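You operate a simulated robot arm through the tools that you are given. There is no shell and no other tool.

The job below is to be done with a simulated robot arm. You get a single attempt, and the scene is never put back.

Task
Add 100 ml of blue dye to the pot and prime the line at deep.
Fine: bottle put back; black knob to that shade, then run the orange sample valve a few seconds and shut it. Set down upright: blue bottle.

It is judged by the outcome, as a careful person would: the job done as asked, and still so three seconds after it is handed in. It fails if anything else is knocked over, pushed out of place, dropped, spilled or broken.

Robot
A 7-joint arm with a two-finger parallel gripper, fixed in place. Base frame: the origin is on the floor under the middle of its stand, x ahead of it, y to its left, z up. Units: mm, degrees, N and s.
With the tool pointing down near the work surface it reaches from about 180 to 760 mm from the base axis. Its first joint turns from -143.0 to 143.0 degrees. Payload 3 kg.
The tool frame sits at the grasp point between the pads (the TCP): z along the fingers, y along the line on which they close. The tips reach 30 mm beyond it. Largest opening 94 mm; finger width 28, thickness 10; the body of the gripper, 50 by 96 mm, starts 55 mm behind the TCP.
Orientation is that of the tool frame in the base frame, as a unit quaternion [w, x, y, z]. With the fingers straight down and closing along the base's y, the tool's x points along the base's -x, its y along +y and its z along -z.

Tools
- The arm moves only by the tool servo_tool. Its argument "commands" is a list of rows, each an object (a shift or turn left out is 0, a gripper value left out holds the last) with "dp": the shift along the base's x, y, z in units of 150 mm (1.0 is 150 mm), a list of three; "angular": the turn, a rotation vector about the base's x, y, z in units of 45 degrees (1.0 is 45 degrees), a list of three; "gripper": the gripper command, from -1 (shut) to 1 (fully open), values between in proportion. In form: [{"dp": [x, y, z], "angular": [rx, ry, rz], "gripper": gripper}, ...]. A call has 1 to 20 rows; each row is the pose to reach, as a shift and turn from the pose commanded when the call began. A call with a number of a shift or a turn outside -1 to 1 is refused whole. Rows are played at 5 a second. More than 50 mm and 8.6 degrees between two rows, or a gripper value outside its range, and nothing of the call is played. A pose out of reach is approached as far as the arm can. The call stops where the force on the tool passes 90 N (or 10 N more than at its start, if that is more) or the arm is blocked; 0.2 s more then pass. The fingers move at their own pace (about 72 mm/s each) and stop on an object; they squeeze with about 41 N. The grip force told is the motor's: it shows also when the fingers shut on nothing. Time passes only in rows, and 0.2 s behind the last, so rows that repeat a pose let the fingers close. The reply holds the time, the measured pose of the TCP, the force on the tool along the base axes, the opening and the grip force, in the units named above and with some noise, with the torque about the TCP (base axes, N m) and any sound that the robot's microphone picked up, and new pictures: "views" is both (left out), scene, wrist or none.
- Cameras (640 x 400 px; columns grow to the right, rows downward): "scene" is fixed at [51.4, -502, 1605.2]; the picture's right is [0.50, -0.87, 0.00], its down [-0.72, -0.42, -0.56] and it looks along [0.48, 0.28, -0.83] (base axes); focal length 214 px, centre (320, 200). "wrist" rides on the gripper at [76, 14, -103] in the tool frame; the picture's right is [-0.18, 0.98, 0.00], its down [-0.75, -0.14, -0.64] and it looks along [-0.63, -0.12, 0.77] (tool axes); focal length 243 px, centre (320, 200).
- point_at(camera, pixels): for up to 12 pixels [column, row] of the newest picture of that camera ("zoom" is the newest enlarged one), the place [x, y, z] in the base frame of the surface seen there, good to about 2 mm. The clock stands still meanwhile.
- zoom(camera, box): a new picture of the part [left, top, right, bottom] of that camera's present view, enlarged. The clock stands still meanwhile.
- hand_in(): hands the job in; it is judged then, once.

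Open the gripper and draw the arm clear of the work before you hand the job in, unless the task says otherwise.

The tools are called after ">>>" by a JSON object that holds its "fn" and its "kwargs". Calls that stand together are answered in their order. servo_tool: Moves the arm, as the interface text tells. Its arguments: {"type":"object","properties":{"commands":{"type":"array","items":{"type":"object","properties":{"dp":{"type":"array","items":{"type":"number"}},"angular":{"type":"array","items":{"type":"number"}},"gripper":{"type":"number"}}}},"views":{"type":"string","enum":["both","scene","wrist","none"]}},"required":["commands"]} The other tools are called the same way: point_at (camera, pixels) gives the place of the surface under pixels of a picture; zoom (camera, box) takes an enlarged picture of a part of a camera's view; hand_in () hands the job in.

At the start:

```text
time_s: 0.0
position: [524.9, 138.9, 1234.4]
tool_rot: [0.001, 0.0, 1.0, -0.001]
force: [-0.5, -0.1, -0.7]
torque: [0.0, 0.02, -0.02]
width: 94.0
grasp_force: 0.1
```

scene: 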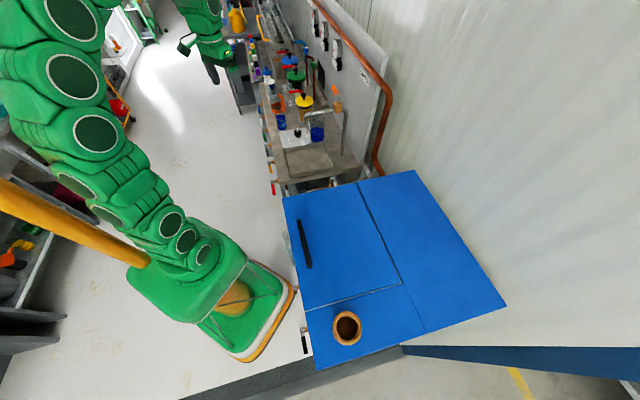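
wrist: 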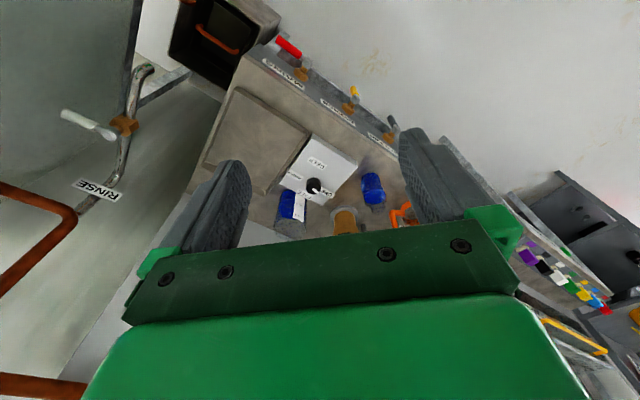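

The scene view shows a bench around (310,120) with coloured valves, and the wrist view shows a box with a black knob near (313,186). I'll zoom in on both for detail.

>>> {"fn": "zoom", "kwargs": {"camera": "scene", "box": [230, 0, 400, 200]}}

>>> {"fn": "zoom", "kwargs": {"camera": "wrist", "box": [180, 20, 440, 240]}}

```text
2.00 times, centred on (315, 100) of scene
```

zoom: 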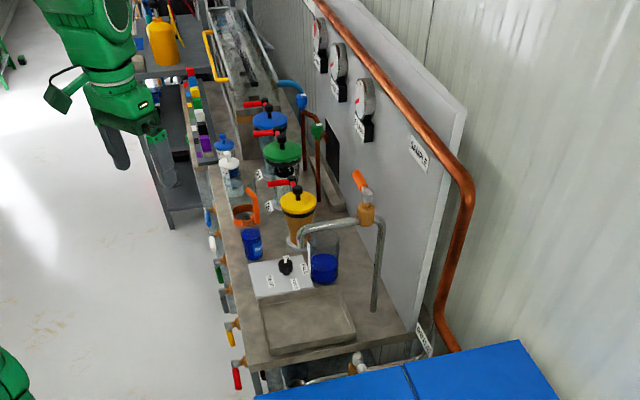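

```text
1.82 times, centred on (310, 130) of wrist
```

zoom: 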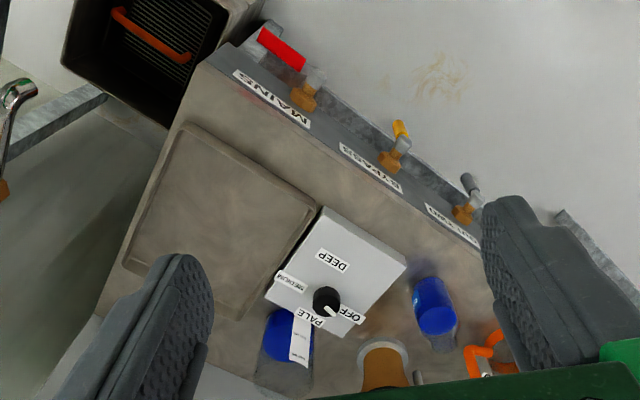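

I need finer detail of the bench: the scene view around (300,110) holds the knob box, the blue items and the yellow cone. I'll zoom tighter there.

>>> {"fn": "zoom", "kwargs": {"camera": "scene", "box": [265, 85, 345, 145]}}

>>> {"fn": "zoom", "kwargs": {"camera": "scene", "box": [240, 40, 330, 100]}}

>>> {"fn": "zoom", "kwargs": {"camera": "scene", "box": [260, 130, 360, 200]}}

>>> {"fn": "zoom", "kwargs": {"camera": "wrist", "box": [270, 130, 430, 240]}}

```text
6.67 times, centred on (305, 115) of scene
```

zoom: 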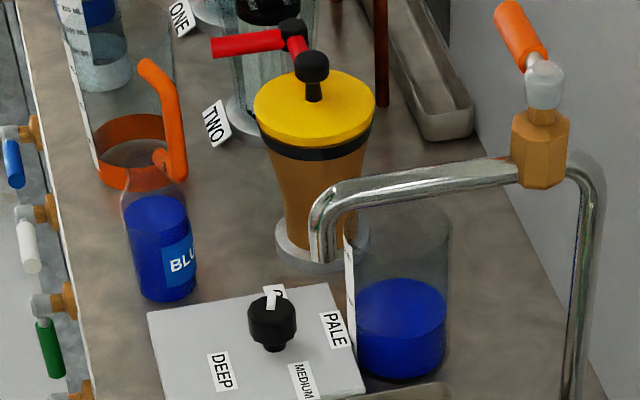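

```text
6.67 times, centred on (285, 70) of scene
```

zoom: 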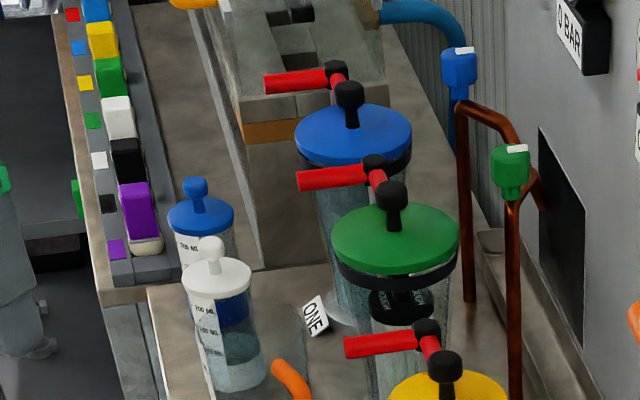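

```text
5.71 times, centred on (310, 165) of scene
```

zoom: 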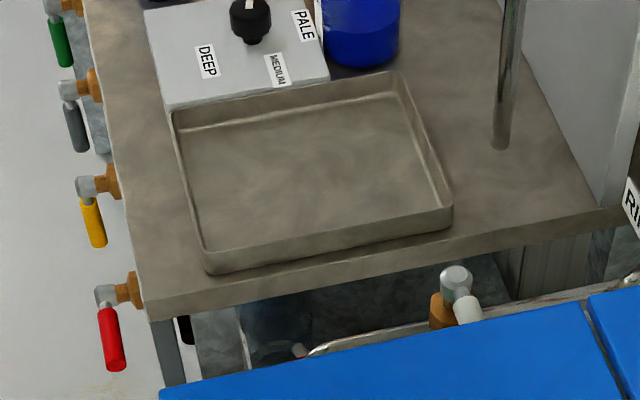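

```text
3.64 times, centred on (350, 185) of wrist
```

zoom: 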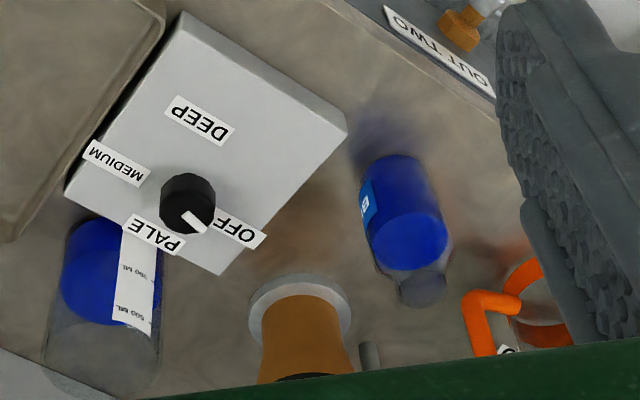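

The zooms show an open blue bottle labelled "BLU…" at about (289,122), a knob box with OFF/PALE/MEDIUM/DEEP labels, a glass with blue liquid at (325,135) under a spout with an orange valve. I'll measure these.

>>> {"fn": "zoom", "kwargs": {"camera": "scene", "box": [265, 85, 345, 145]}}

>>> {"fn": "point_at", "kwargs": {"camera": "zoom", "pixels": [[160, 250], [155, 200], [155, 150], [272, 305], [225, 370], [302, 378], [335, 328], [320, 250], [400, 310], [400, 230], [540, 150], [520, 35]]}}

>>> {"fn": "point_at", "kwargs": {"camera": "scene", "pixels": [[307, 160], [300, 140], [330, 110], [290, 90], [281, 78], [291, 107], [303, 100], [293, 73], [291, 60], [271, 80], [269, 72], [346, 140]]}}

```text
6.67 times, centred on (305, 115) of scene
```

zoom: 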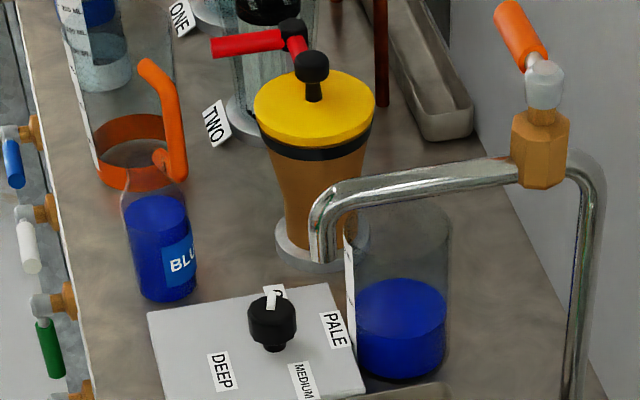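

```text
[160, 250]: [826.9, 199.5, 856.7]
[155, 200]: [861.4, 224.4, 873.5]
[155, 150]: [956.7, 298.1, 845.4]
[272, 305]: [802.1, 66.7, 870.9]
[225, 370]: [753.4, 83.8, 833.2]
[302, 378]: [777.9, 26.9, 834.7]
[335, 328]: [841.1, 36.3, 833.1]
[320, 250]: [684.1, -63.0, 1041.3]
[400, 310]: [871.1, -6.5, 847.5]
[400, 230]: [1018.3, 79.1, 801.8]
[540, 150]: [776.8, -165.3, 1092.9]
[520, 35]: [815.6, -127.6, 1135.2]
```

```text
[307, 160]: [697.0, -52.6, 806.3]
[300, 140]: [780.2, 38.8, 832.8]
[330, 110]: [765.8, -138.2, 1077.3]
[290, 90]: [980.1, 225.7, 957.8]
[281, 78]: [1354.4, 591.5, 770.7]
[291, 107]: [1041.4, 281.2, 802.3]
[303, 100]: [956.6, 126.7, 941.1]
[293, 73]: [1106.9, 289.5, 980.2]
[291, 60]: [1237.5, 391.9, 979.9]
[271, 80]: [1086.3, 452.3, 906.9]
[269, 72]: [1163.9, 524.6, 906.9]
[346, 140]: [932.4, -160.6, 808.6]
```

The spout end seems to hang over the shallow tray, and the bottle and glass are about 850–900 mm out. I'll measure the same items with the wrist camera.

>>> {"fn": "zoom", "kwargs": {"camera": "wrist", "box": [250, 120, 410, 240]}}

>>> {"fn": "point_at", "kwargs": {"camera": "wrist", "pixels": [[375, 190], [380, 202], [372, 185], [362, 170], [313, 183], [320, 190], [320, 145], [302, 160], [297, 200], [285, 205], [345, 215], [260, 130]]}}

>>> {"fn": "point_at", "kwargs": {"camera": "wrist", "pixels": [[200, 190], [235, 90], [305, 130], [355, 160], [375, 130], [330, 105], [270, 55], [295, 45], [120, 125], [290, 190], [277, 215], [305, 215]]}}

```text
3.33 times, centred on (330, 180) of wrist
```

zoom: 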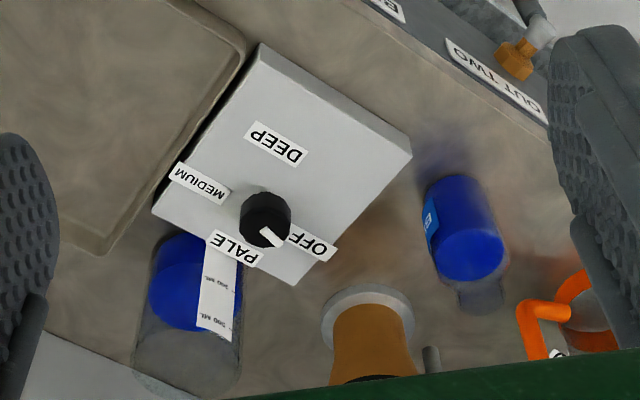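

```text
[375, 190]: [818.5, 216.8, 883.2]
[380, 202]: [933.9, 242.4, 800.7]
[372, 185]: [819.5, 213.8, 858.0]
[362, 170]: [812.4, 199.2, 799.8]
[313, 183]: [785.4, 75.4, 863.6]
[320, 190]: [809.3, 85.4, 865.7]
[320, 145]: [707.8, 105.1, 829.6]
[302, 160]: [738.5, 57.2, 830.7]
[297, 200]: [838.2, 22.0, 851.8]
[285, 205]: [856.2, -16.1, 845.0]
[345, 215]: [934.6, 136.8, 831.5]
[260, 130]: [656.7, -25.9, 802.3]
```

```text
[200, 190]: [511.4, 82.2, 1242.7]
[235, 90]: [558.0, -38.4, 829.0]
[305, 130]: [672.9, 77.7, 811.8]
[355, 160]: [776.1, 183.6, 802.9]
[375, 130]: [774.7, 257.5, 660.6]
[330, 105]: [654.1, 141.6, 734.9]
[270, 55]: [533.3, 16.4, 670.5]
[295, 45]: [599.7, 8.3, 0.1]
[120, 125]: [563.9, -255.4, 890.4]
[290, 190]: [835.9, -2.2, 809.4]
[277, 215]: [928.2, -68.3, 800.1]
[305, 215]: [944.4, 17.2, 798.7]
```

The bench runs diagonally (front edge along roughly (0.7,0.7)), the blue bottle stands near (840,215), the knob near (800,75) and the glass near (880,-15). I'll lower and pitch the wrist for a closer, more level view before touching anything.

>>> {"fn": "servo_tool", "kwargs": {"commands": [{"dp": [0, 0, -0.2], "angular": [0, -0.15, 0], "gripper": 1}, {"dp": [0.03, 0, -0.45], "angular": [0, -0.3, 0]}, {"dp": [0.06, 0, -0.7], "angular": [0, -0.45, 0]}, {"dp": [0.1, 0, -0.95], "angular": [0, -0.6, 0]}, {"dp": [0.1, 0, -1.0], "angular": [0, -0.65, 0]}]}}

```text
time_s: 1.2
position: [539.3, 138.6, 1084.7]
tool_rot: [0.253, -0.002, 0.967, 0.0]
force: [0.3, -0.4, -0.1]
torque: [0.0, -0.01, 0.03]
width: 94.3
grasp_force: 0.1
```

scene: 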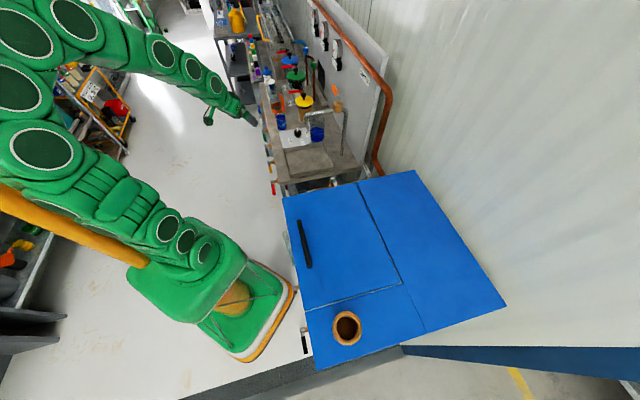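
wrist: 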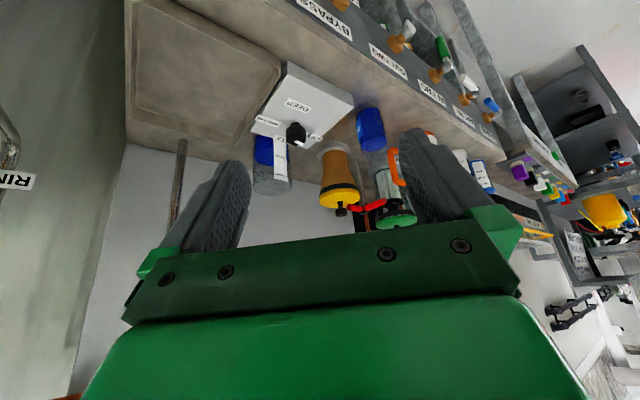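

The wrist view now shows the glass near (272,165) with its graduation strip, the box and knob at (295,130), and the bottle at (370,130). I'll zoom for details.

>>> {"fn": "zoom", "kwargs": {"camera": "wrist", "box": [235, 110, 315, 210]}}

>>> {"fn": "zoom", "kwargs": {"camera": "wrist", "box": [330, 90, 430, 190]}}

>>> {"fn": "zoom", "kwargs": {"camera": "wrist", "box": [240, 50, 420, 220]}}

```text
4.00 times, centred on (275, 160) of wrist
```

zoom: 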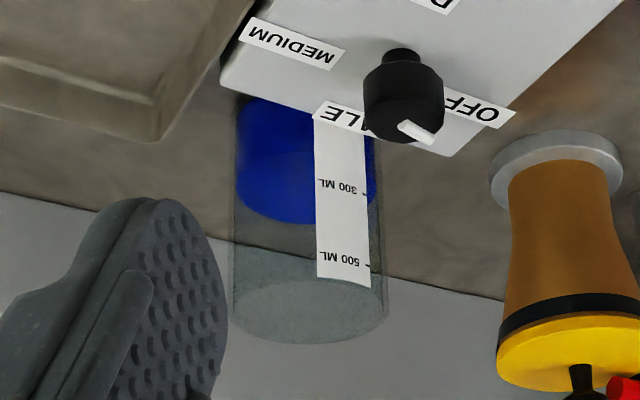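

```text
4.00 times, centred on (380, 140) of wrist
```

zoom: 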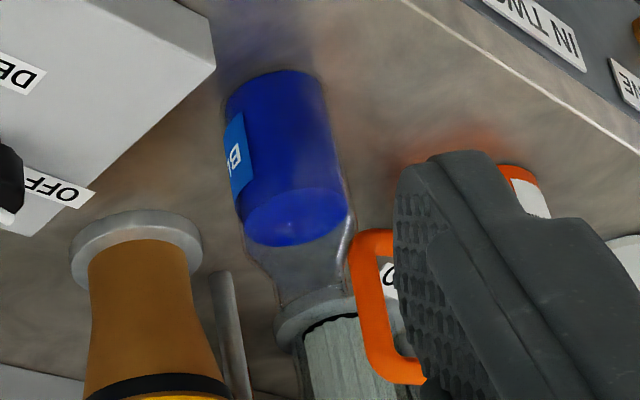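

```text
2.35 times, centred on (330, 135) of wrist
```

zoom: 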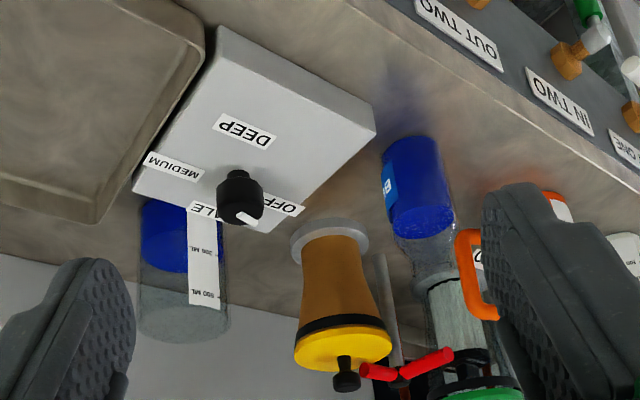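

The glass strip reads 300 ML and 500 ML, with the liquid seeming lower than 300. I'll re-zoom on the pot and measure the tick marks and liquid surface heights, then the bottle.

>>> {"fn": "zoom", "kwargs": {"camera": "wrist", "box": [255, 120, 305, 200]}}

>>> {"fn": "point_at", "kwargs": {"camera": "wrist", "pixels": [[290, 167], [290, 185], [288, 189], [285, 145], [265, 160], [260, 155], [265, 170], [275, 168], [272, 172], [262, 178], [272, 192], [285, 192]]}}

>>> {"fn": "point_at", "kwargs": {"camera": "wrist", "pixels": [[370, 120], [368, 130], [362, 130], [380, 130], [372, 142], [375, 147], [367, 147], [378, 155], [385, 165], [377, 113], [363, 117], [371, 150]]}}

```text
5.00 times, centred on (280, 160) of wrist
```

zoom: 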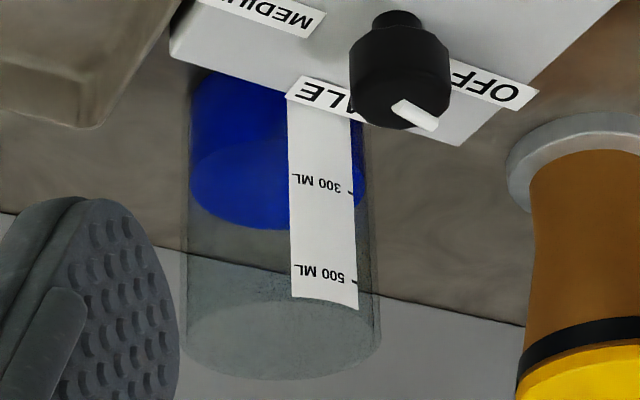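

```text
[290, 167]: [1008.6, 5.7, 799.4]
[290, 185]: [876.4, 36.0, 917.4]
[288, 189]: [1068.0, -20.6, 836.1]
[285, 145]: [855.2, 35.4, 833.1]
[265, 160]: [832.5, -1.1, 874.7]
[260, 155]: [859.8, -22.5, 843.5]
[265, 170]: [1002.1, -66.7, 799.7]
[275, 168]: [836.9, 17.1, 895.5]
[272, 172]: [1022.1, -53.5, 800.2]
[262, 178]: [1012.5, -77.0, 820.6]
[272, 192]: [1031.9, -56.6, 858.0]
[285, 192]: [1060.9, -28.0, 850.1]
```

```text
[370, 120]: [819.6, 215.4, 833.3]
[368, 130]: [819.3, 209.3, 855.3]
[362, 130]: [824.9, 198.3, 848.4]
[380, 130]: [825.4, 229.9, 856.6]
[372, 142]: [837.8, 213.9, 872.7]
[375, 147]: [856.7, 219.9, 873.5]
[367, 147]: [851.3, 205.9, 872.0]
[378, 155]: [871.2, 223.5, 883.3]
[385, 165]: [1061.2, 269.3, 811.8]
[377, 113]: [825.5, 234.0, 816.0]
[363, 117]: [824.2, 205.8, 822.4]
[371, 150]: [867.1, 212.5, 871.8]
```

Now I point at the ticks and the liquid/bottle surfaces in the newest enlarged picture (300 tick near (348,190), 500 tick near (350,280)).

>>> {"fn": "point_at", "kwargs": {"camera": "zoom", "pixels": [[340, 190], [320, 184], [342, 280], [320, 274], [320, 296], [300, 180], [310, 130], [210, 160], [240, 150], [240, 200], [270, 225], [230, 110]]}}

>>> {"fn": "point_at", "kwargs": {"camera": "zoom", "pixels": [[260, 190], [280, 150], [405, 60], [375, 115], [415, 120], [400, 20], [480, 80], [440, 100], [345, 100], [270, 10], [180, 270], [370, 270]]}}

```text
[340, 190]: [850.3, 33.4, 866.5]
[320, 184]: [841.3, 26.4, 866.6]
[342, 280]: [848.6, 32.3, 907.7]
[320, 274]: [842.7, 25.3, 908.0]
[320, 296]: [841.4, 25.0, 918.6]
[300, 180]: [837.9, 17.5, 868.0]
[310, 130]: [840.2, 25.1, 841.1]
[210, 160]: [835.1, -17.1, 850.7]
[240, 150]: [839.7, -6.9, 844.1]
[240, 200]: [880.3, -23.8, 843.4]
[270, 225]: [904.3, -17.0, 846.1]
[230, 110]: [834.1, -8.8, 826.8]
```

```text
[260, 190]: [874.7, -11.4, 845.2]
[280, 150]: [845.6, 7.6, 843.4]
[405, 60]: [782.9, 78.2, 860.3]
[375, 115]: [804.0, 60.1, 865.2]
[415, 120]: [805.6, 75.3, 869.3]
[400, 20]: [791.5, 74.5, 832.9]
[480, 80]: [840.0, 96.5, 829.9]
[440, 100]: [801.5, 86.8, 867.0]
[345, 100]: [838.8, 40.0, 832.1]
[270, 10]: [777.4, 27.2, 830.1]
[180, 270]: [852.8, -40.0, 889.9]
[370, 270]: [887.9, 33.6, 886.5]
```

The ticks give 300 ml at z≈866.5 and 500 ml at z≈908 (20.6 mm per 100 ml) and the liquid is at z≈844.5, about 190–200 ml. The bottle is about 52 mm wide, centred near (846,214), filled to z≈872. I want the camera above the tool for a horizontal grasp, so I'll roll about the tool axis in steps.

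>>> {"fn": "servo_tool", "kwargs": {"commands": [{"angular": [0.089, 0, -0.159]}, {"angular": [0.178, 0, -0.318]}, {"angular": [0.267, 0, -0.477]}, {"angular": [0.356, 0, -0.636]}, {"angular": [0.445, 0, -0.795]}, {"angular": [0.534, 0, -0.954]}], "views": "scene"}}

```text
time_s: 2.6
position: [540.2, 137.2, 1084.9]
tool_rot: [0.228, 0.403, 0.88, 0.105]
force: [0.3, -0.6, 0.3]
torque: [0.0, -0.02, 0.01]
width: 94.0
grasp_force: 0.0
```

scene: 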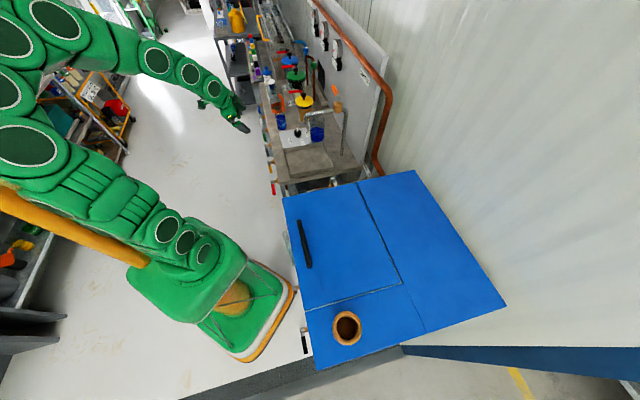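

The roll works without moving the tip (tool_rot changed by about 49°). I'll continue rolling about the same axis.

>>> {"fn": "servo_tool", "kwargs": {"commands": [{"angular": [0.089, 0, -0.159]}, {"angular": [0.178, 0, -0.318]}, {"angular": [0.267, 0, -0.477]}, {"angular": [0.356, 0, -0.636]}, {"angular": [0.445, 0, -0.795]}, {"angular": [0.534, 0, -0.954]}], "views": "none"}}

>>> {"fn": "servo_tool", "kwargs": {"commands": [{"angular": [0.089, 0, -0.159]}, {"angular": [0.178, 0, -0.318]}, {"angular": [0.267, 0, -0.477]}, {"angular": [0.356, 0, -0.636]}, {"angular": [0.445, 0, -0.795]}, {"angular": [0.534, 0, -0.954]}], "views": "both"}}

```text
time_s: 4.0
position: [540.0, 138.6, 1083.6]
tool_rot: [0.166, 0.733, 0.631, 0.192]
force: [0.5, -0.3, -0.6]
torque: [-0.01, -0.01, -0.01]
width: 94.1
grasp_force: 0.1
```

```text
time_s: 5.4
position: [539.3, 138.7, 1082.6]
tool_rot: [0.068, 0.93, 0.269, 0.24]
force: [-0.4, -0.3, 0.0]
torque: [0.0, 0.02, 0.01]
width: 94.2
grasp_force: 0.0
```

scene: 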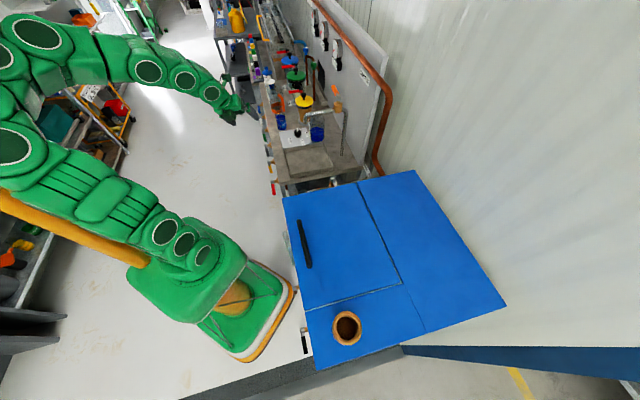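
wrist: 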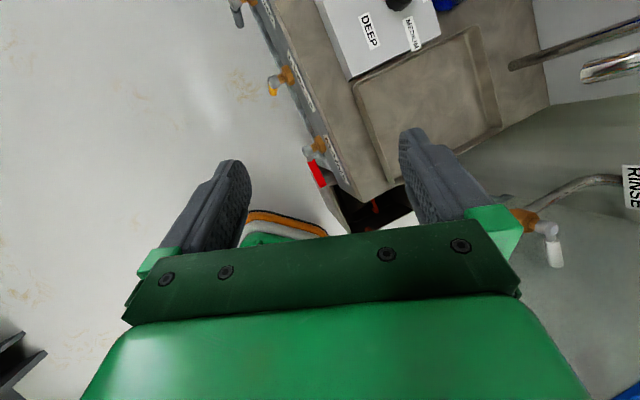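

The roll stands at about 148°; 32° more puts the camera on top. I'll finish the roll now.

>>> {"fn": "servo_tool", "kwargs": {"commands": [{"angular": [0.089, 0, -0.159]}, {"angular": [0.178, 0, -0.318]}, {"angular": [0.267, 0, -0.477]}, {"angular": [0.342, 0, -0.611]}], "views": "none"}}

```text
time_s: 6.4
position: [539.7, 142.3, 1078.4]
tool_rot: [-0.006, 0.97, 0.003, 0.244]
force: [-1.2, -0.2, -0.2]
torque: [0.03, 0.0, -0.04]
width: 93.9
grasp_force: 0.0
```

The camera is now on top (tool_rot ≈ [0,0.97,0,0.24]). I'll check the neighbours of the bottle (orange handle) and the spout/valve in a scene zoom before approaching.

>>> {"fn": "zoom", "kwargs": {"camera": "scene", "box": [265, 85, 325, 130]}}

>>> {"fn": "point_at", "kwargs": {"camera": "zoom", "pixels": [[215, 110], [240, 170], [215, 190], [160, 220], [220, 215], [170, 310], [280, 330], [200, 255], [235, 270], [385, 150], [430, 140], [400, 85]]}}

>>> {"fn": "zoom", "kwargs": {"camera": "scene", "box": [295, 80, 355, 170]}}

>>> {"fn": "point_at", "kwargs": {"camera": "zoom", "pixels": [[300, 200], [340, 168], [400, 150], [450, 140], [470, 80], [475, 95], [430, 40], [505, 160], [490, 240], [480, 300], [470, 340], [405, 20]]}}

```text
8.89 times, centred on (295, 108) of scene
```

zoom: 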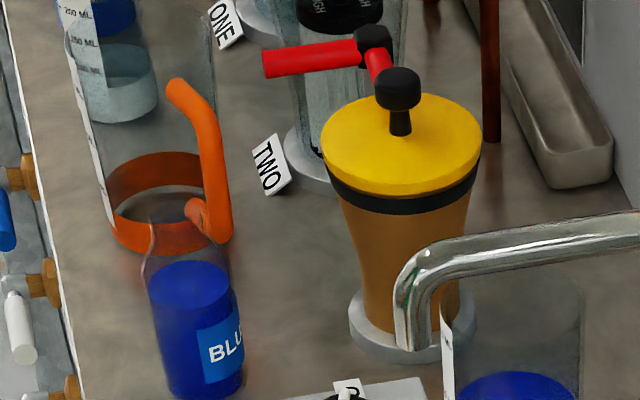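

```text
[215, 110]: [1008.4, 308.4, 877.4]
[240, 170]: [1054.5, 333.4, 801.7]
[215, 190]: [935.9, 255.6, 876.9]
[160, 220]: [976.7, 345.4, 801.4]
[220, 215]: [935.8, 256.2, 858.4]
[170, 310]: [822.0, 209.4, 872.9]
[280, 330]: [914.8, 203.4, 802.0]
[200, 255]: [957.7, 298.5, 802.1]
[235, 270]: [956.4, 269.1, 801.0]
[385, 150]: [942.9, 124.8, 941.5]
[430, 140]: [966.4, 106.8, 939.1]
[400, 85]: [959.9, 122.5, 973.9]
```

```text
4.44 times, centred on (325, 125) of scene
```

zoom: 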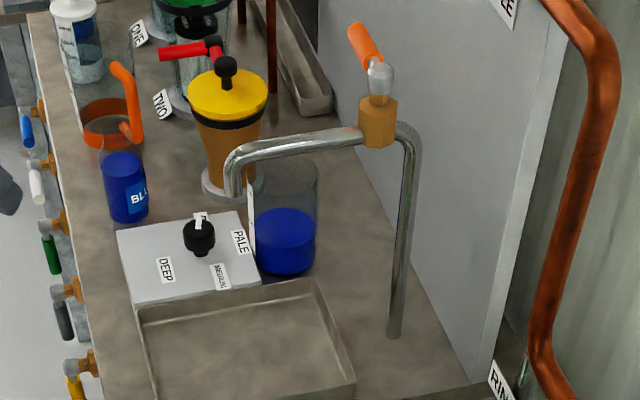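

```text
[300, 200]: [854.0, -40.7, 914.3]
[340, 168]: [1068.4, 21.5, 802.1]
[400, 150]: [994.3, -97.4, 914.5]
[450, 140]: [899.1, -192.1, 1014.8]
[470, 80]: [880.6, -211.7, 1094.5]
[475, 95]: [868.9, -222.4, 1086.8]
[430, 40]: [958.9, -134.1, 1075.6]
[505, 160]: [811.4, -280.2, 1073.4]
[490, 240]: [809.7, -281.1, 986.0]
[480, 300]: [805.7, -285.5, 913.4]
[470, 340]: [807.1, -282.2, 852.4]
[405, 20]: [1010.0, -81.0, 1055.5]
```

Those pixels missed the valve, so I'll point again at its real positions in this zoom: spout end (233,190), elbow (235,160), brass body (378,120), stem (380,75), orange lever (355,30)-(375,55), pole (405,230), (393,330).

>>> {"fn": "point_at", "kwargs": {"camera": "zoom", "pixels": [[233, 190], [236, 160], [290, 145], [345, 137], [378, 125], [380, 88], [380, 72], [372, 52], [357, 32], [413, 150], [405, 230], [394, 330]]}}

>>> {"fn": "zoom", "kwargs": {"camera": "scene", "box": [320, 75, 350, 105]}}

>>> {"fn": "servo_tool", "kwargs": {"commands": [{"angular": [0, -0.16, 0]}, {"angular": [0, -0.32, 0]}, {"angular": [0, -0.48, 0]}, {"angular": [0, -0.64, 0]}, {"angular": [0, -0.8, 0]}]}}

```text
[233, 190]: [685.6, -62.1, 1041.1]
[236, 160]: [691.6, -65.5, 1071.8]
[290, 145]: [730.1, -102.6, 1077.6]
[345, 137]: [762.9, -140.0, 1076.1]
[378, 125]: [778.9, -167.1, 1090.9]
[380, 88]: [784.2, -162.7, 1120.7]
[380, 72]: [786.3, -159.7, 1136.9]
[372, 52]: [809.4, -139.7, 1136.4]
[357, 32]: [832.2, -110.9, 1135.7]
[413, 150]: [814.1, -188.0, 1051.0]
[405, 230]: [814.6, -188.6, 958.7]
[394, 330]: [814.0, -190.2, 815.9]
```

```text
13.33 times, centred on (335, 90) of scene
```

zoom: 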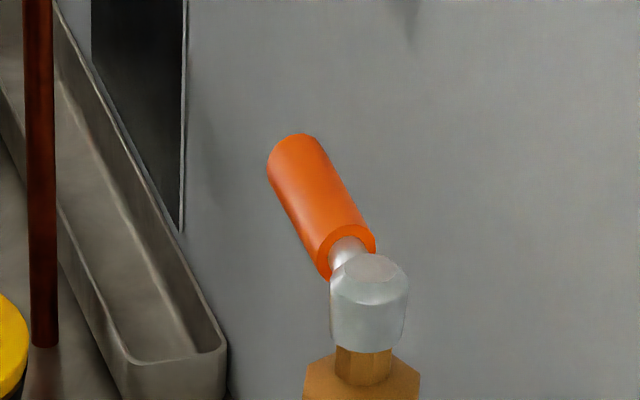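

```text
time_s: 7.6
position: [568.1, 111.1, 1161.7]
tool_rot: [0.023, 0.852, -0.008, 0.523]
force: [0.5, -0.8, -0.2]
torque: [-0.01, 0.02, -0.03]
width: 94.0
grasp_force: 0.0
out of reach, approached as far as the arm can: row 3, 4, 5
```

scene: 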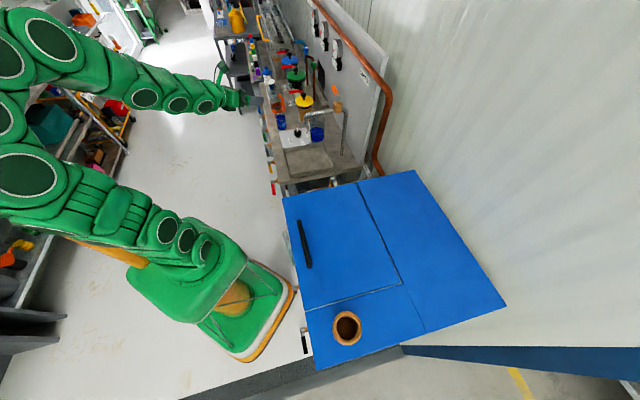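
wrist: 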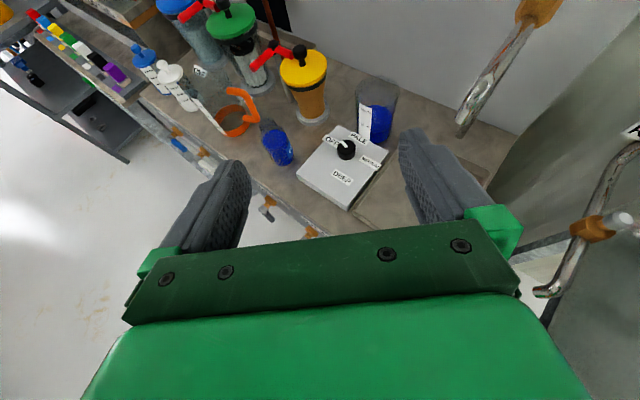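

Pitching up that far was out of reach so close to the base; the arm drifted to (568,111,1162). I'll move the tool forward and see how the pose follows.

>>> {"fn": "servo_tool", "kwargs": {"commands": [{"dp": [0.2, 0, 0]}, {"dp": [0.45, 0, 0]}, {"dp": [0.7, 0, 0]}], "views": "wrist"}}

```text
time_s: 8.4
position: [671.5, 111.8, 1162.1]
tool_rot: [0.025, 0.852, -0.008, 0.523]
force: [0.1, -0.5, -0.1]
torque: [-0.01, -0.01, 0.03]
width: 93.9
grasp_force: 0.1
```

wrist: 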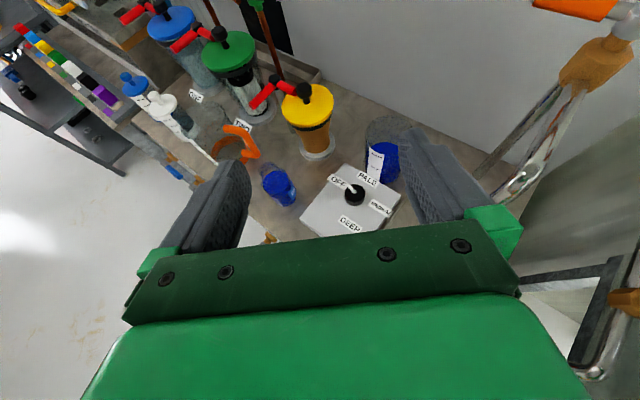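

The view is clear: bottle at (278,188), knob box around (350,200), pot at (385,160). I'll zoom and measure the box corners, the bottle and the orange handle from here.

>>> {"fn": "zoom", "kwargs": {"camera": "wrist", "box": [220, 110, 420, 235]}}

>>> {"fn": "point_at", "kwargs": {"camera": "zoom", "pixels": [[265, 355], [405, 178], [570, 265], [180, 230], [195, 225], [175, 195], [165, 180], [200, 270], [220, 255], [90, 90], [110, 100], [425, 260]]}}

```text
3.20 times, centred on (320, 172) of wrist
```

zoom: 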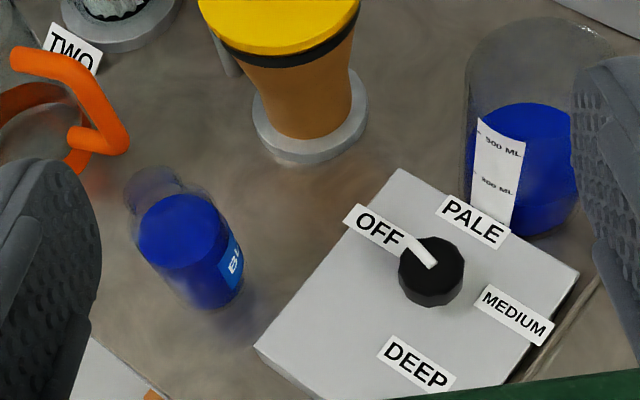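

```text
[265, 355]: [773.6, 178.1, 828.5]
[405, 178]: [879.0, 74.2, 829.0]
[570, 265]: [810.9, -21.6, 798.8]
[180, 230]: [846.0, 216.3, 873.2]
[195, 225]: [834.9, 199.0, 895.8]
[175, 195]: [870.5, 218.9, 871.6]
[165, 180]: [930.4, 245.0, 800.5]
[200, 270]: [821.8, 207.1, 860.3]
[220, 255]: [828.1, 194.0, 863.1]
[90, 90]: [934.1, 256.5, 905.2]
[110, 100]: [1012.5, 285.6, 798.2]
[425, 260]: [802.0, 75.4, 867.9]
```

The box's corner nearest the bottle is (773,178) at z≈832, the handle is 90 mm behind the bottle, and the bottle axis is about (847,214). I'll lower to (720,190,1050) with heading 10° and pitch 15° below horizontal.

>>> {"fn": "servo_tool", "kwargs": {"commands": [{"dp": [0.08, 0.13, -0.187], "angular": [0.015, -0.065, 0.07], "gripper": 1}, {"dp": [0.16, 0.26, -0.374], "angular": [0.03, -0.13, 0.14]}, {"dp": [0.24, 0.39, -0.56], "angular": [0.046, -0.196, 0.208]}, {"dp": [0.323, 0.52, -0.747], "angular": [0.061, -0.261, 0.277]}], "views": "wrist"}}

```text
time_s: 9.4
position: [721.2, 190.7, 1047.0]
tool_rot: [-0.056, 0.791, 0.072, 0.606]
force: [-1.1, -0.1, 0.6]
torque: [0.01, 0.01, 0.02]
width: 94.0
grasp_force: 0.1
```

wrist: 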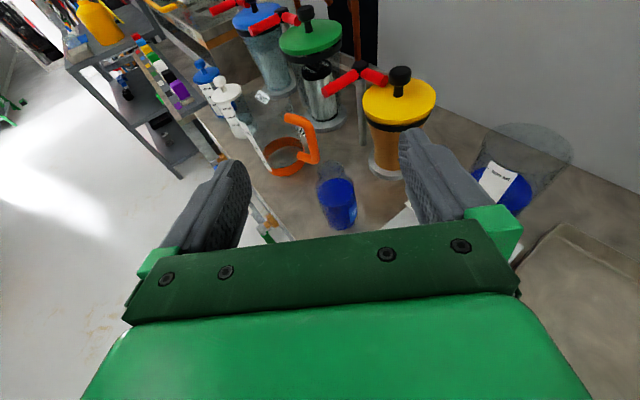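

Reached. The bottle now sits between the fingers at (336,200). I'll zoom on it to measure its neck and rim.

>>> {"fn": "zoom", "kwargs": {"camera": "wrist", "box": [300, 145, 380, 235]}}

>>> {"fn": "point_at", "kwargs": {"camera": "zoom", "pixels": [[300, 95], [300, 75], [280, 110], [270, 140], [330, 140], [300, 165], [320, 200], [260, 200], [360, 200], [310, 300], [300, 80], [285, 85]]}}

```text
4.44 times, centred on (340, 190) of wrist
```

zoom: 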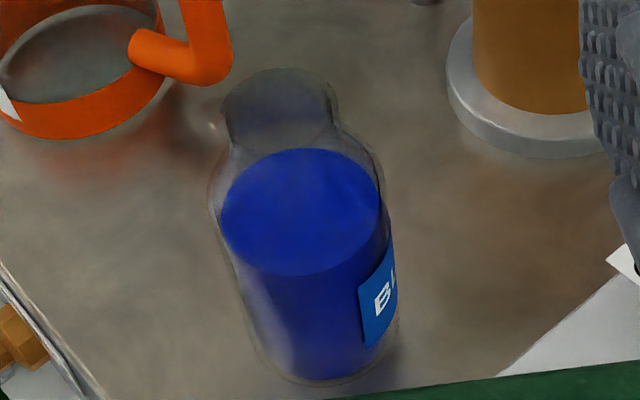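

```text
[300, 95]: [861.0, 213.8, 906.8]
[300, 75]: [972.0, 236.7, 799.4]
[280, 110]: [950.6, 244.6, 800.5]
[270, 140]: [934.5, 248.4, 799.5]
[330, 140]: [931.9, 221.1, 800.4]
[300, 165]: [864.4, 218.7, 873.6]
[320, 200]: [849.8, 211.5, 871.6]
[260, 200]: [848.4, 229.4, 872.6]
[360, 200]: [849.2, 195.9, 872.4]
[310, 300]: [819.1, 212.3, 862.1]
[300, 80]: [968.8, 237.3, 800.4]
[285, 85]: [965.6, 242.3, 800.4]
```

The bottle's liquid is about 53 mm across with the rim near z≈923, axis about (847,215). I'll descend to a pre-grasp in front of the bottle at (741,196,900).

>>> {"fn": "servo_tool", "kwargs": {"commands": [{"dp": [0.033, 0.009, -0.245]}, {"dp": [0.066, 0.018, -0.49]}, {"dp": [0.1, 0.027, -0.735]}, {"dp": [0.133, 0.035, -0.97]}], "views": "both"}}

```text
time_s: 10.4
position: [740.9, 197.0, 904.0]
tool_rot: [-0.056, 0.791, 0.071, 0.605]
force: [0.2, -0.5, -1.1]
torque: [0.01, 0.01, 0.01]
width: 93.9
grasp_force: 0.1
```

scene: 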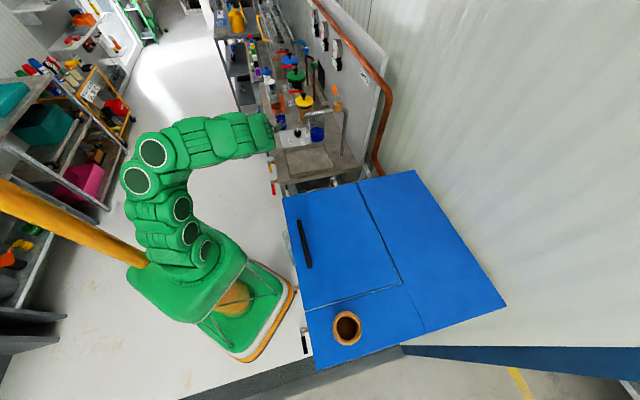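
wrist: 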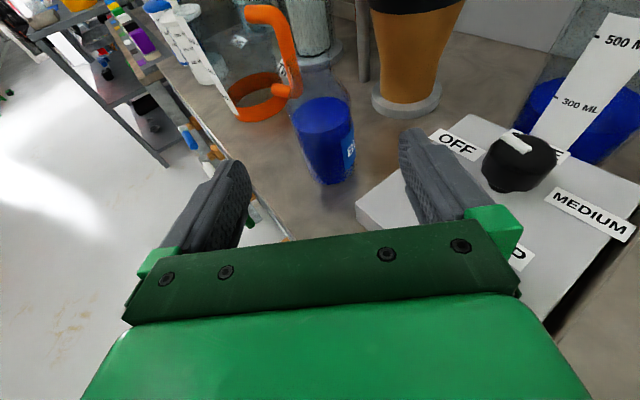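

Clean pre-grasp; the bottle at (323,140) is centred between the fingers. I'll move along the tool axis so the pads straddle the bottle at z≈858.

>>> {"fn": "servo_tool", "kwargs": {"commands": [{"dp": [0.18, 0.03, -0.08]}, {"dp": [0.36, 0.06, -0.16]}, {"dp": [0.54, 0.09, -0.235]}, {"dp": [0.7, 0.118, -0.305]}, {"dp": [0.7, 0.118, -0.305]}], "views": "both"}}

```text
time_s: 11.6
position: [845.5, 214.9, 856.0]
tool_rot: [-0.057, 0.791, 0.073, 0.605]
force: [-15.1, 9.1, -1.2]
torque: [0.3, 0.27, -1.01]
width: 94.0
grasp_force: 0.1
```

scene: 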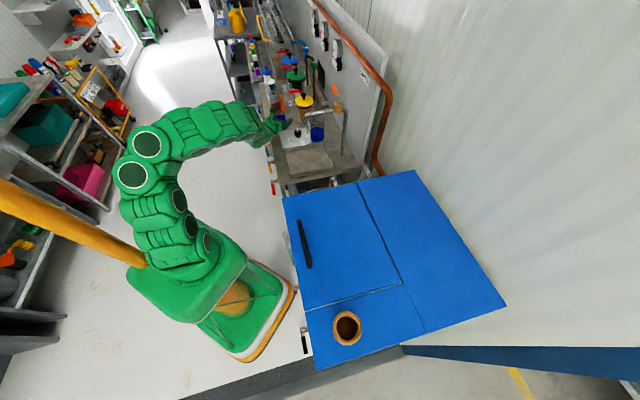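
wrist: 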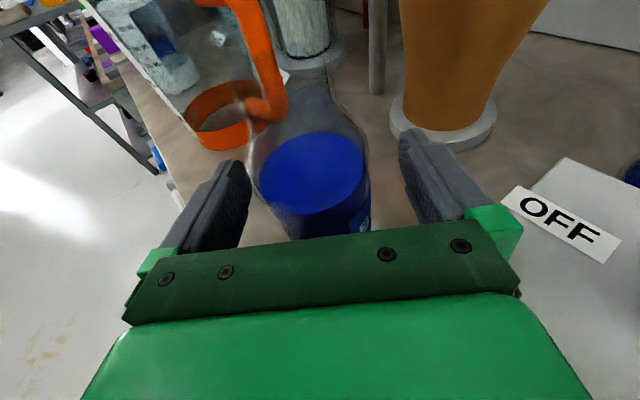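

The force reading (-15, +9 N) shows something behind the pads touching the front corner of the knob box near (773,178). I'll retreat straight back along the same line before anything else, and check the box.

>>> {"fn": "servo_tool", "kwargs": {"commands": [{"dp": [-0.1, -0.017, 0.06]}, {"dp": [-0.25, -0.043, 0.14]}], "views": "both"}}

>>> {"fn": "zoom", "kwargs": {"camera": "scene", "box": [265, 85, 345, 145]}}

```text
time_s: 12.2
position: [807.0, 207.2, 878.4]
tool_rot: [-0.055, 0.79, 0.07, 0.606]
force: [-0.2, 0.2, -0.2]
torque: [-0.01, 0.05, -0.02]
width: 94.0
grasp_force: 0.0
```

scene: 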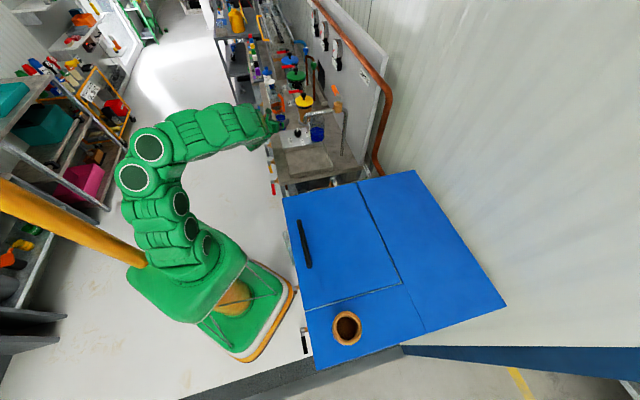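
wrist: 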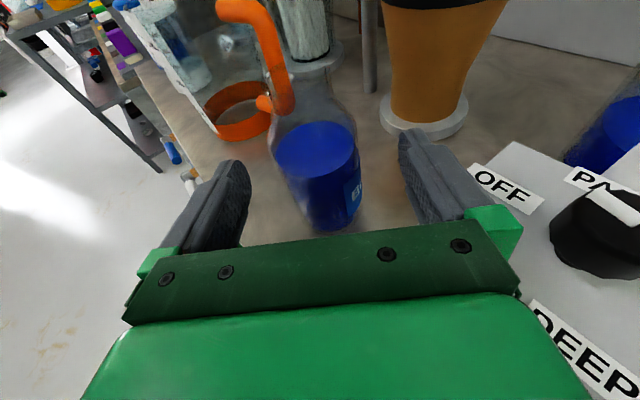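

```text
6.67 times, centred on (305, 115) of scene
```

zoom: 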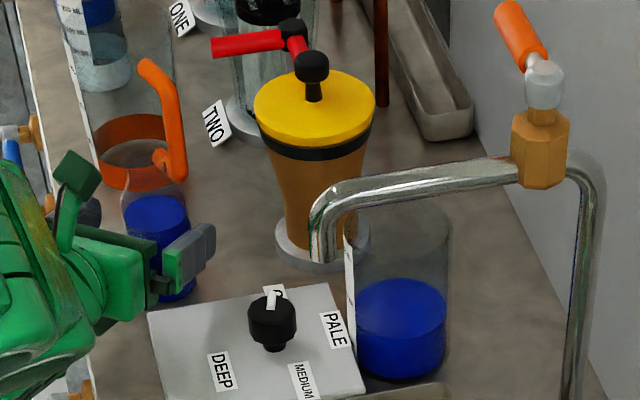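

The box and its labels are exactly where they were (corner (148,315), DEEP (219,370)) and the force is gone. The wrist link is wider than the gripper, so I'll retreat and take a heading of about -20° with a steeper pitch, which keeps the wrist away from the box corner.

>>> {"fn": "servo_tool", "kwargs": {"commands": [{"dp": [-0.21, -0.03, 0.11]}, {"dp": [-0.42, -0.05, 0.22]}, {"dp": [-0.42, 0.03, 0.24], "angular": [0, 0, -0.17]}, {"dp": [-0.41, 0.11, 0.26], "angular": [0, 0, -0.34]}, {"dp": [-0.39, 0.2, 0.28], "angular": [0, 0, -0.5]}, {"dp": [-0.37, 0.28, 0.28], "angular": [0, 0, -0.667]}], "views": "none"}}

>>> {"fn": "servo_tool", "kwargs": {"commands": [{"angular": [0.038, 0.105, 0]}, {"angular": [0.076, 0.209, 0]}, {"angular": [0.076, 0.209, 0]}], "views": "both"}}

```text
time_s: 13.6
position: [751.9, 249.7, 920.4]
tool_rot: [0.104, 0.782, -0.137, 0.599]
force: [-0.5, 1.0, 0.0]
torque: [0.02, -0.02, -0.05]
width: 94.0
grasp_force: 0.0
```

```text
time_s: 14.4
position: [752.6, 248.7, 920.1]
tool_rot: [0.092, 0.831, -0.146, 0.528]
force: [0.3, -1.4, 0.2]
torque: [0.03, 0.03, -0.01]
width: 94.0
grasp_force: 0.0
```

scene: 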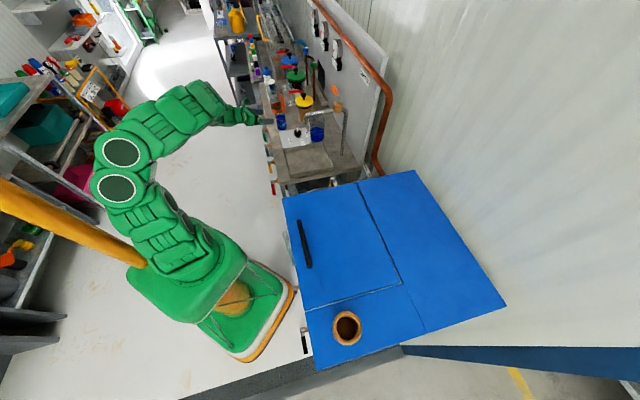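
wrist: 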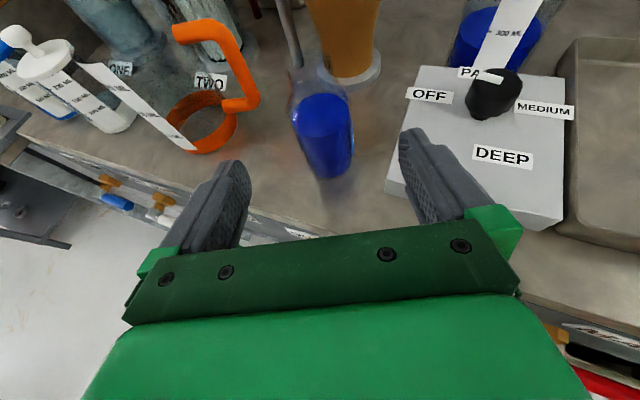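

The new heading keeps the right finger beside the box corner (390,190). I'll advance along the tool axis to the bottle axis (847,215) at z≈860, watching force.

>>> {"fn": "servo_tool", "kwargs": {"commands": [{"dp": [0.16, -0.057, -0.1]}, {"dp": [0.32, -0.114, -0.2]}, {"dp": [0.48, -0.17, -0.3]}, {"dp": [0.629, -0.225, -0.4]}, {"dp": [0.629, -0.225, -0.4]}], "views": "both"}}

```text
time_s: 15.6
position: [846.8, 216.1, 860.3]
tool_rot: [0.092, 0.831, -0.145, 0.529]
force: [-0.3, -0.3, -0.9]
torque: [-0.03, 0.0, 0.0]
width: 94.2
grasp_force: 0.0
```

scene: 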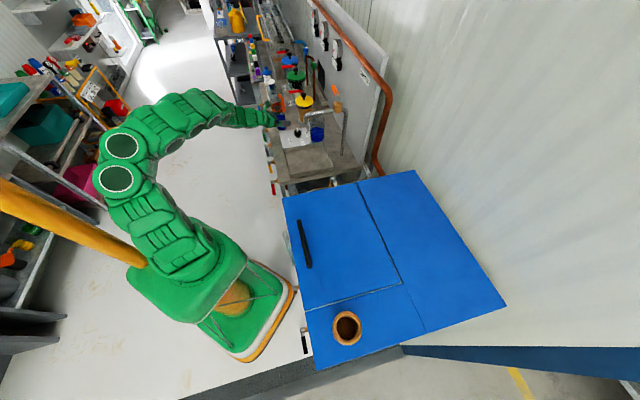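
wrist: 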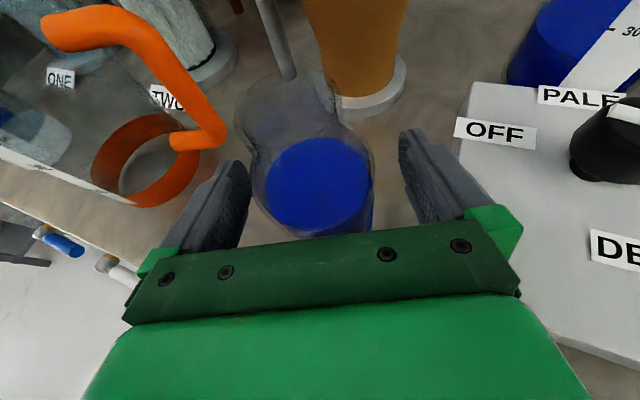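

No contact force and the bottle (318,185) is centred between the pads. I'll close the gripper on it.

>>> {"fn": "servo_tool", "kwargs": {"commands": [{"gripper": -1}, {"gripper": -1}, {"gripper": -1}, {"gripper": -1}, {"gripper": -1}], "views": "both"}}

```text
time_s: 16.8
position: [846.8, 215.6, 860.3]
tool_rot: [0.092, 0.831, -0.145, 0.529]
force: [1.5, 0.7, 2.1]
torque: [-0.04, -0.03, 0.03]
width: 59.4
grasp_force: 41.2
```

scene: 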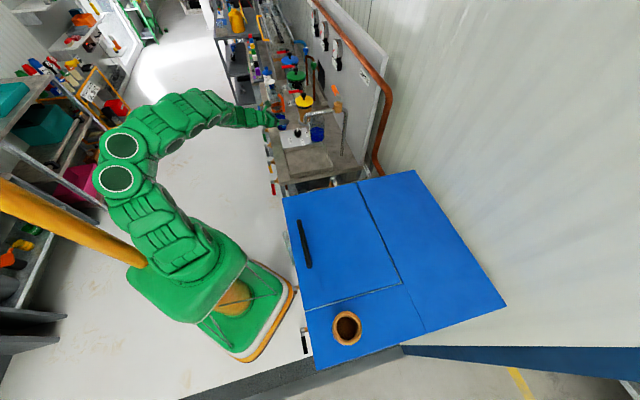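
wrist: 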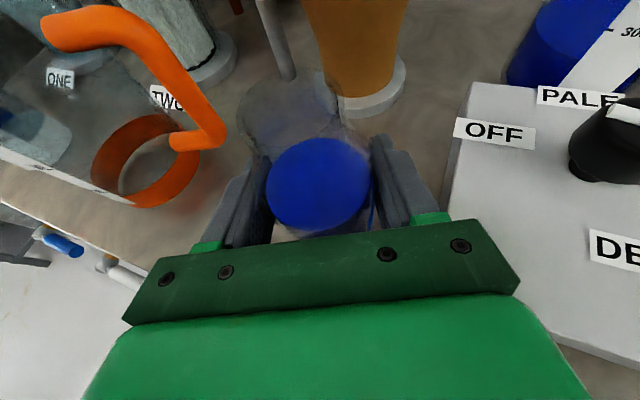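

The bottle is gripped (59.4 mm wide, 41 N). I'll lift it a little and then up to about z=1000, watching the load.

>>> {"fn": "servo_tool", "kwargs": {"commands": [{"dp": [0, 0, 0.07]}, {"dp": [0, 0, 0.2]}, {"dp": [-0.03, 0, 0.4]}, {"dp": [-0.06, 0, 0.62]}, {"dp": [-0.1, 0, 0.85]}, {"dp": [-0.1, 0, 0.93]}], "views": "both"}}

```text
time_s: 18.2
position: [832.0, 216.7, 1000.2]
tool_rot: [0.092, 0.831, -0.145, 0.529]
force: [-0.4, 0.6, -2.3]
torque: [0.01, 0.01, 0.03]
width: 59.1
grasp_force: 41.2
```

scene: 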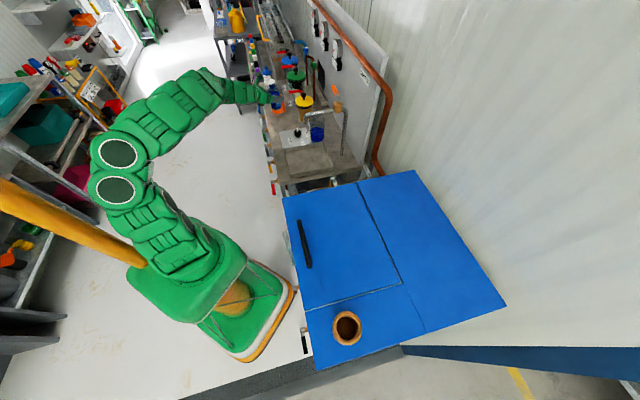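
wrist: 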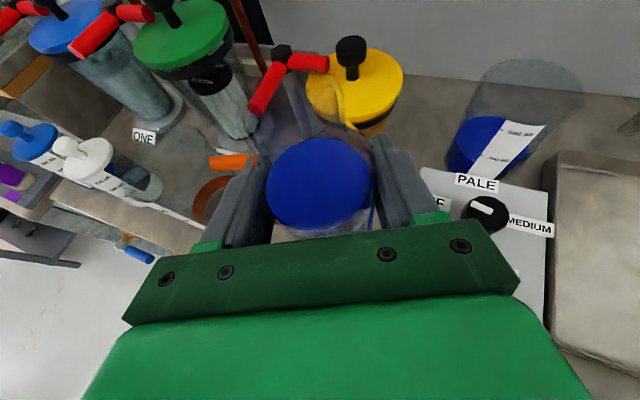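

The bottle is held (load about -2.3 N) with its level upright. I'll carry it sideways toward the pot while yawing the tool to heading -45°, staying high and short of the yellow-lidded vessel.

>>> {"fn": "servo_tool", "kwargs": {"commands": [{"dp": [-0.04, -0.1, 0], "angular": [0, 0, -0.07]}, {"dp": [-0.08, -0.26, 0], "angular": [0, 0, -0.16]}, {"dp": [-0.12, -0.45, 0], "angular": [0, 0, -0.26]}, {"dp": [-0.16, -0.64, 0], "angular": [0, 0, -0.36]}, {"dp": [-0.19, -0.82, 0], "angular": [0, 0, -0.46]}, {"dp": [-0.21, -0.94, 0], "angular": [0, 0, -0.556]}, {"dp": [-0.21, -0.94, 0], "angular": [0, 0, -0.556]}], "views": "both"}}

```text
time_s: 19.8
position: [799.4, 74.7, 1001.2]
tool_rot: [0.205, 0.78, -0.323, 0.496]
force: [-0.7, 0.5, -1.4]
torque: [0.0, 0.02, 0.04]
width: 59.0
grasp_force: 41.0
```

scene: 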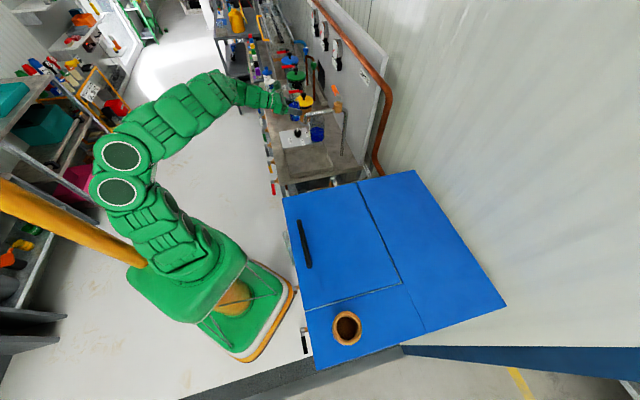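
wrist: 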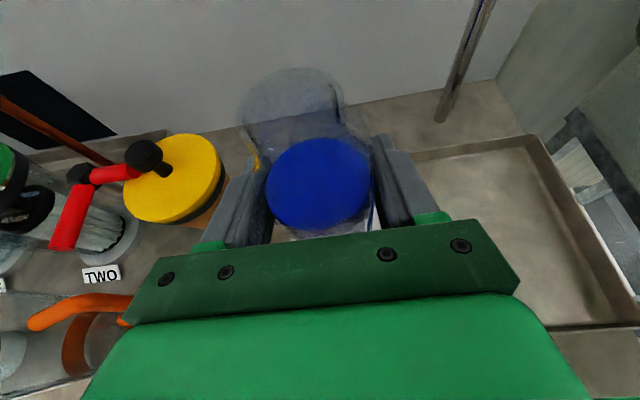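

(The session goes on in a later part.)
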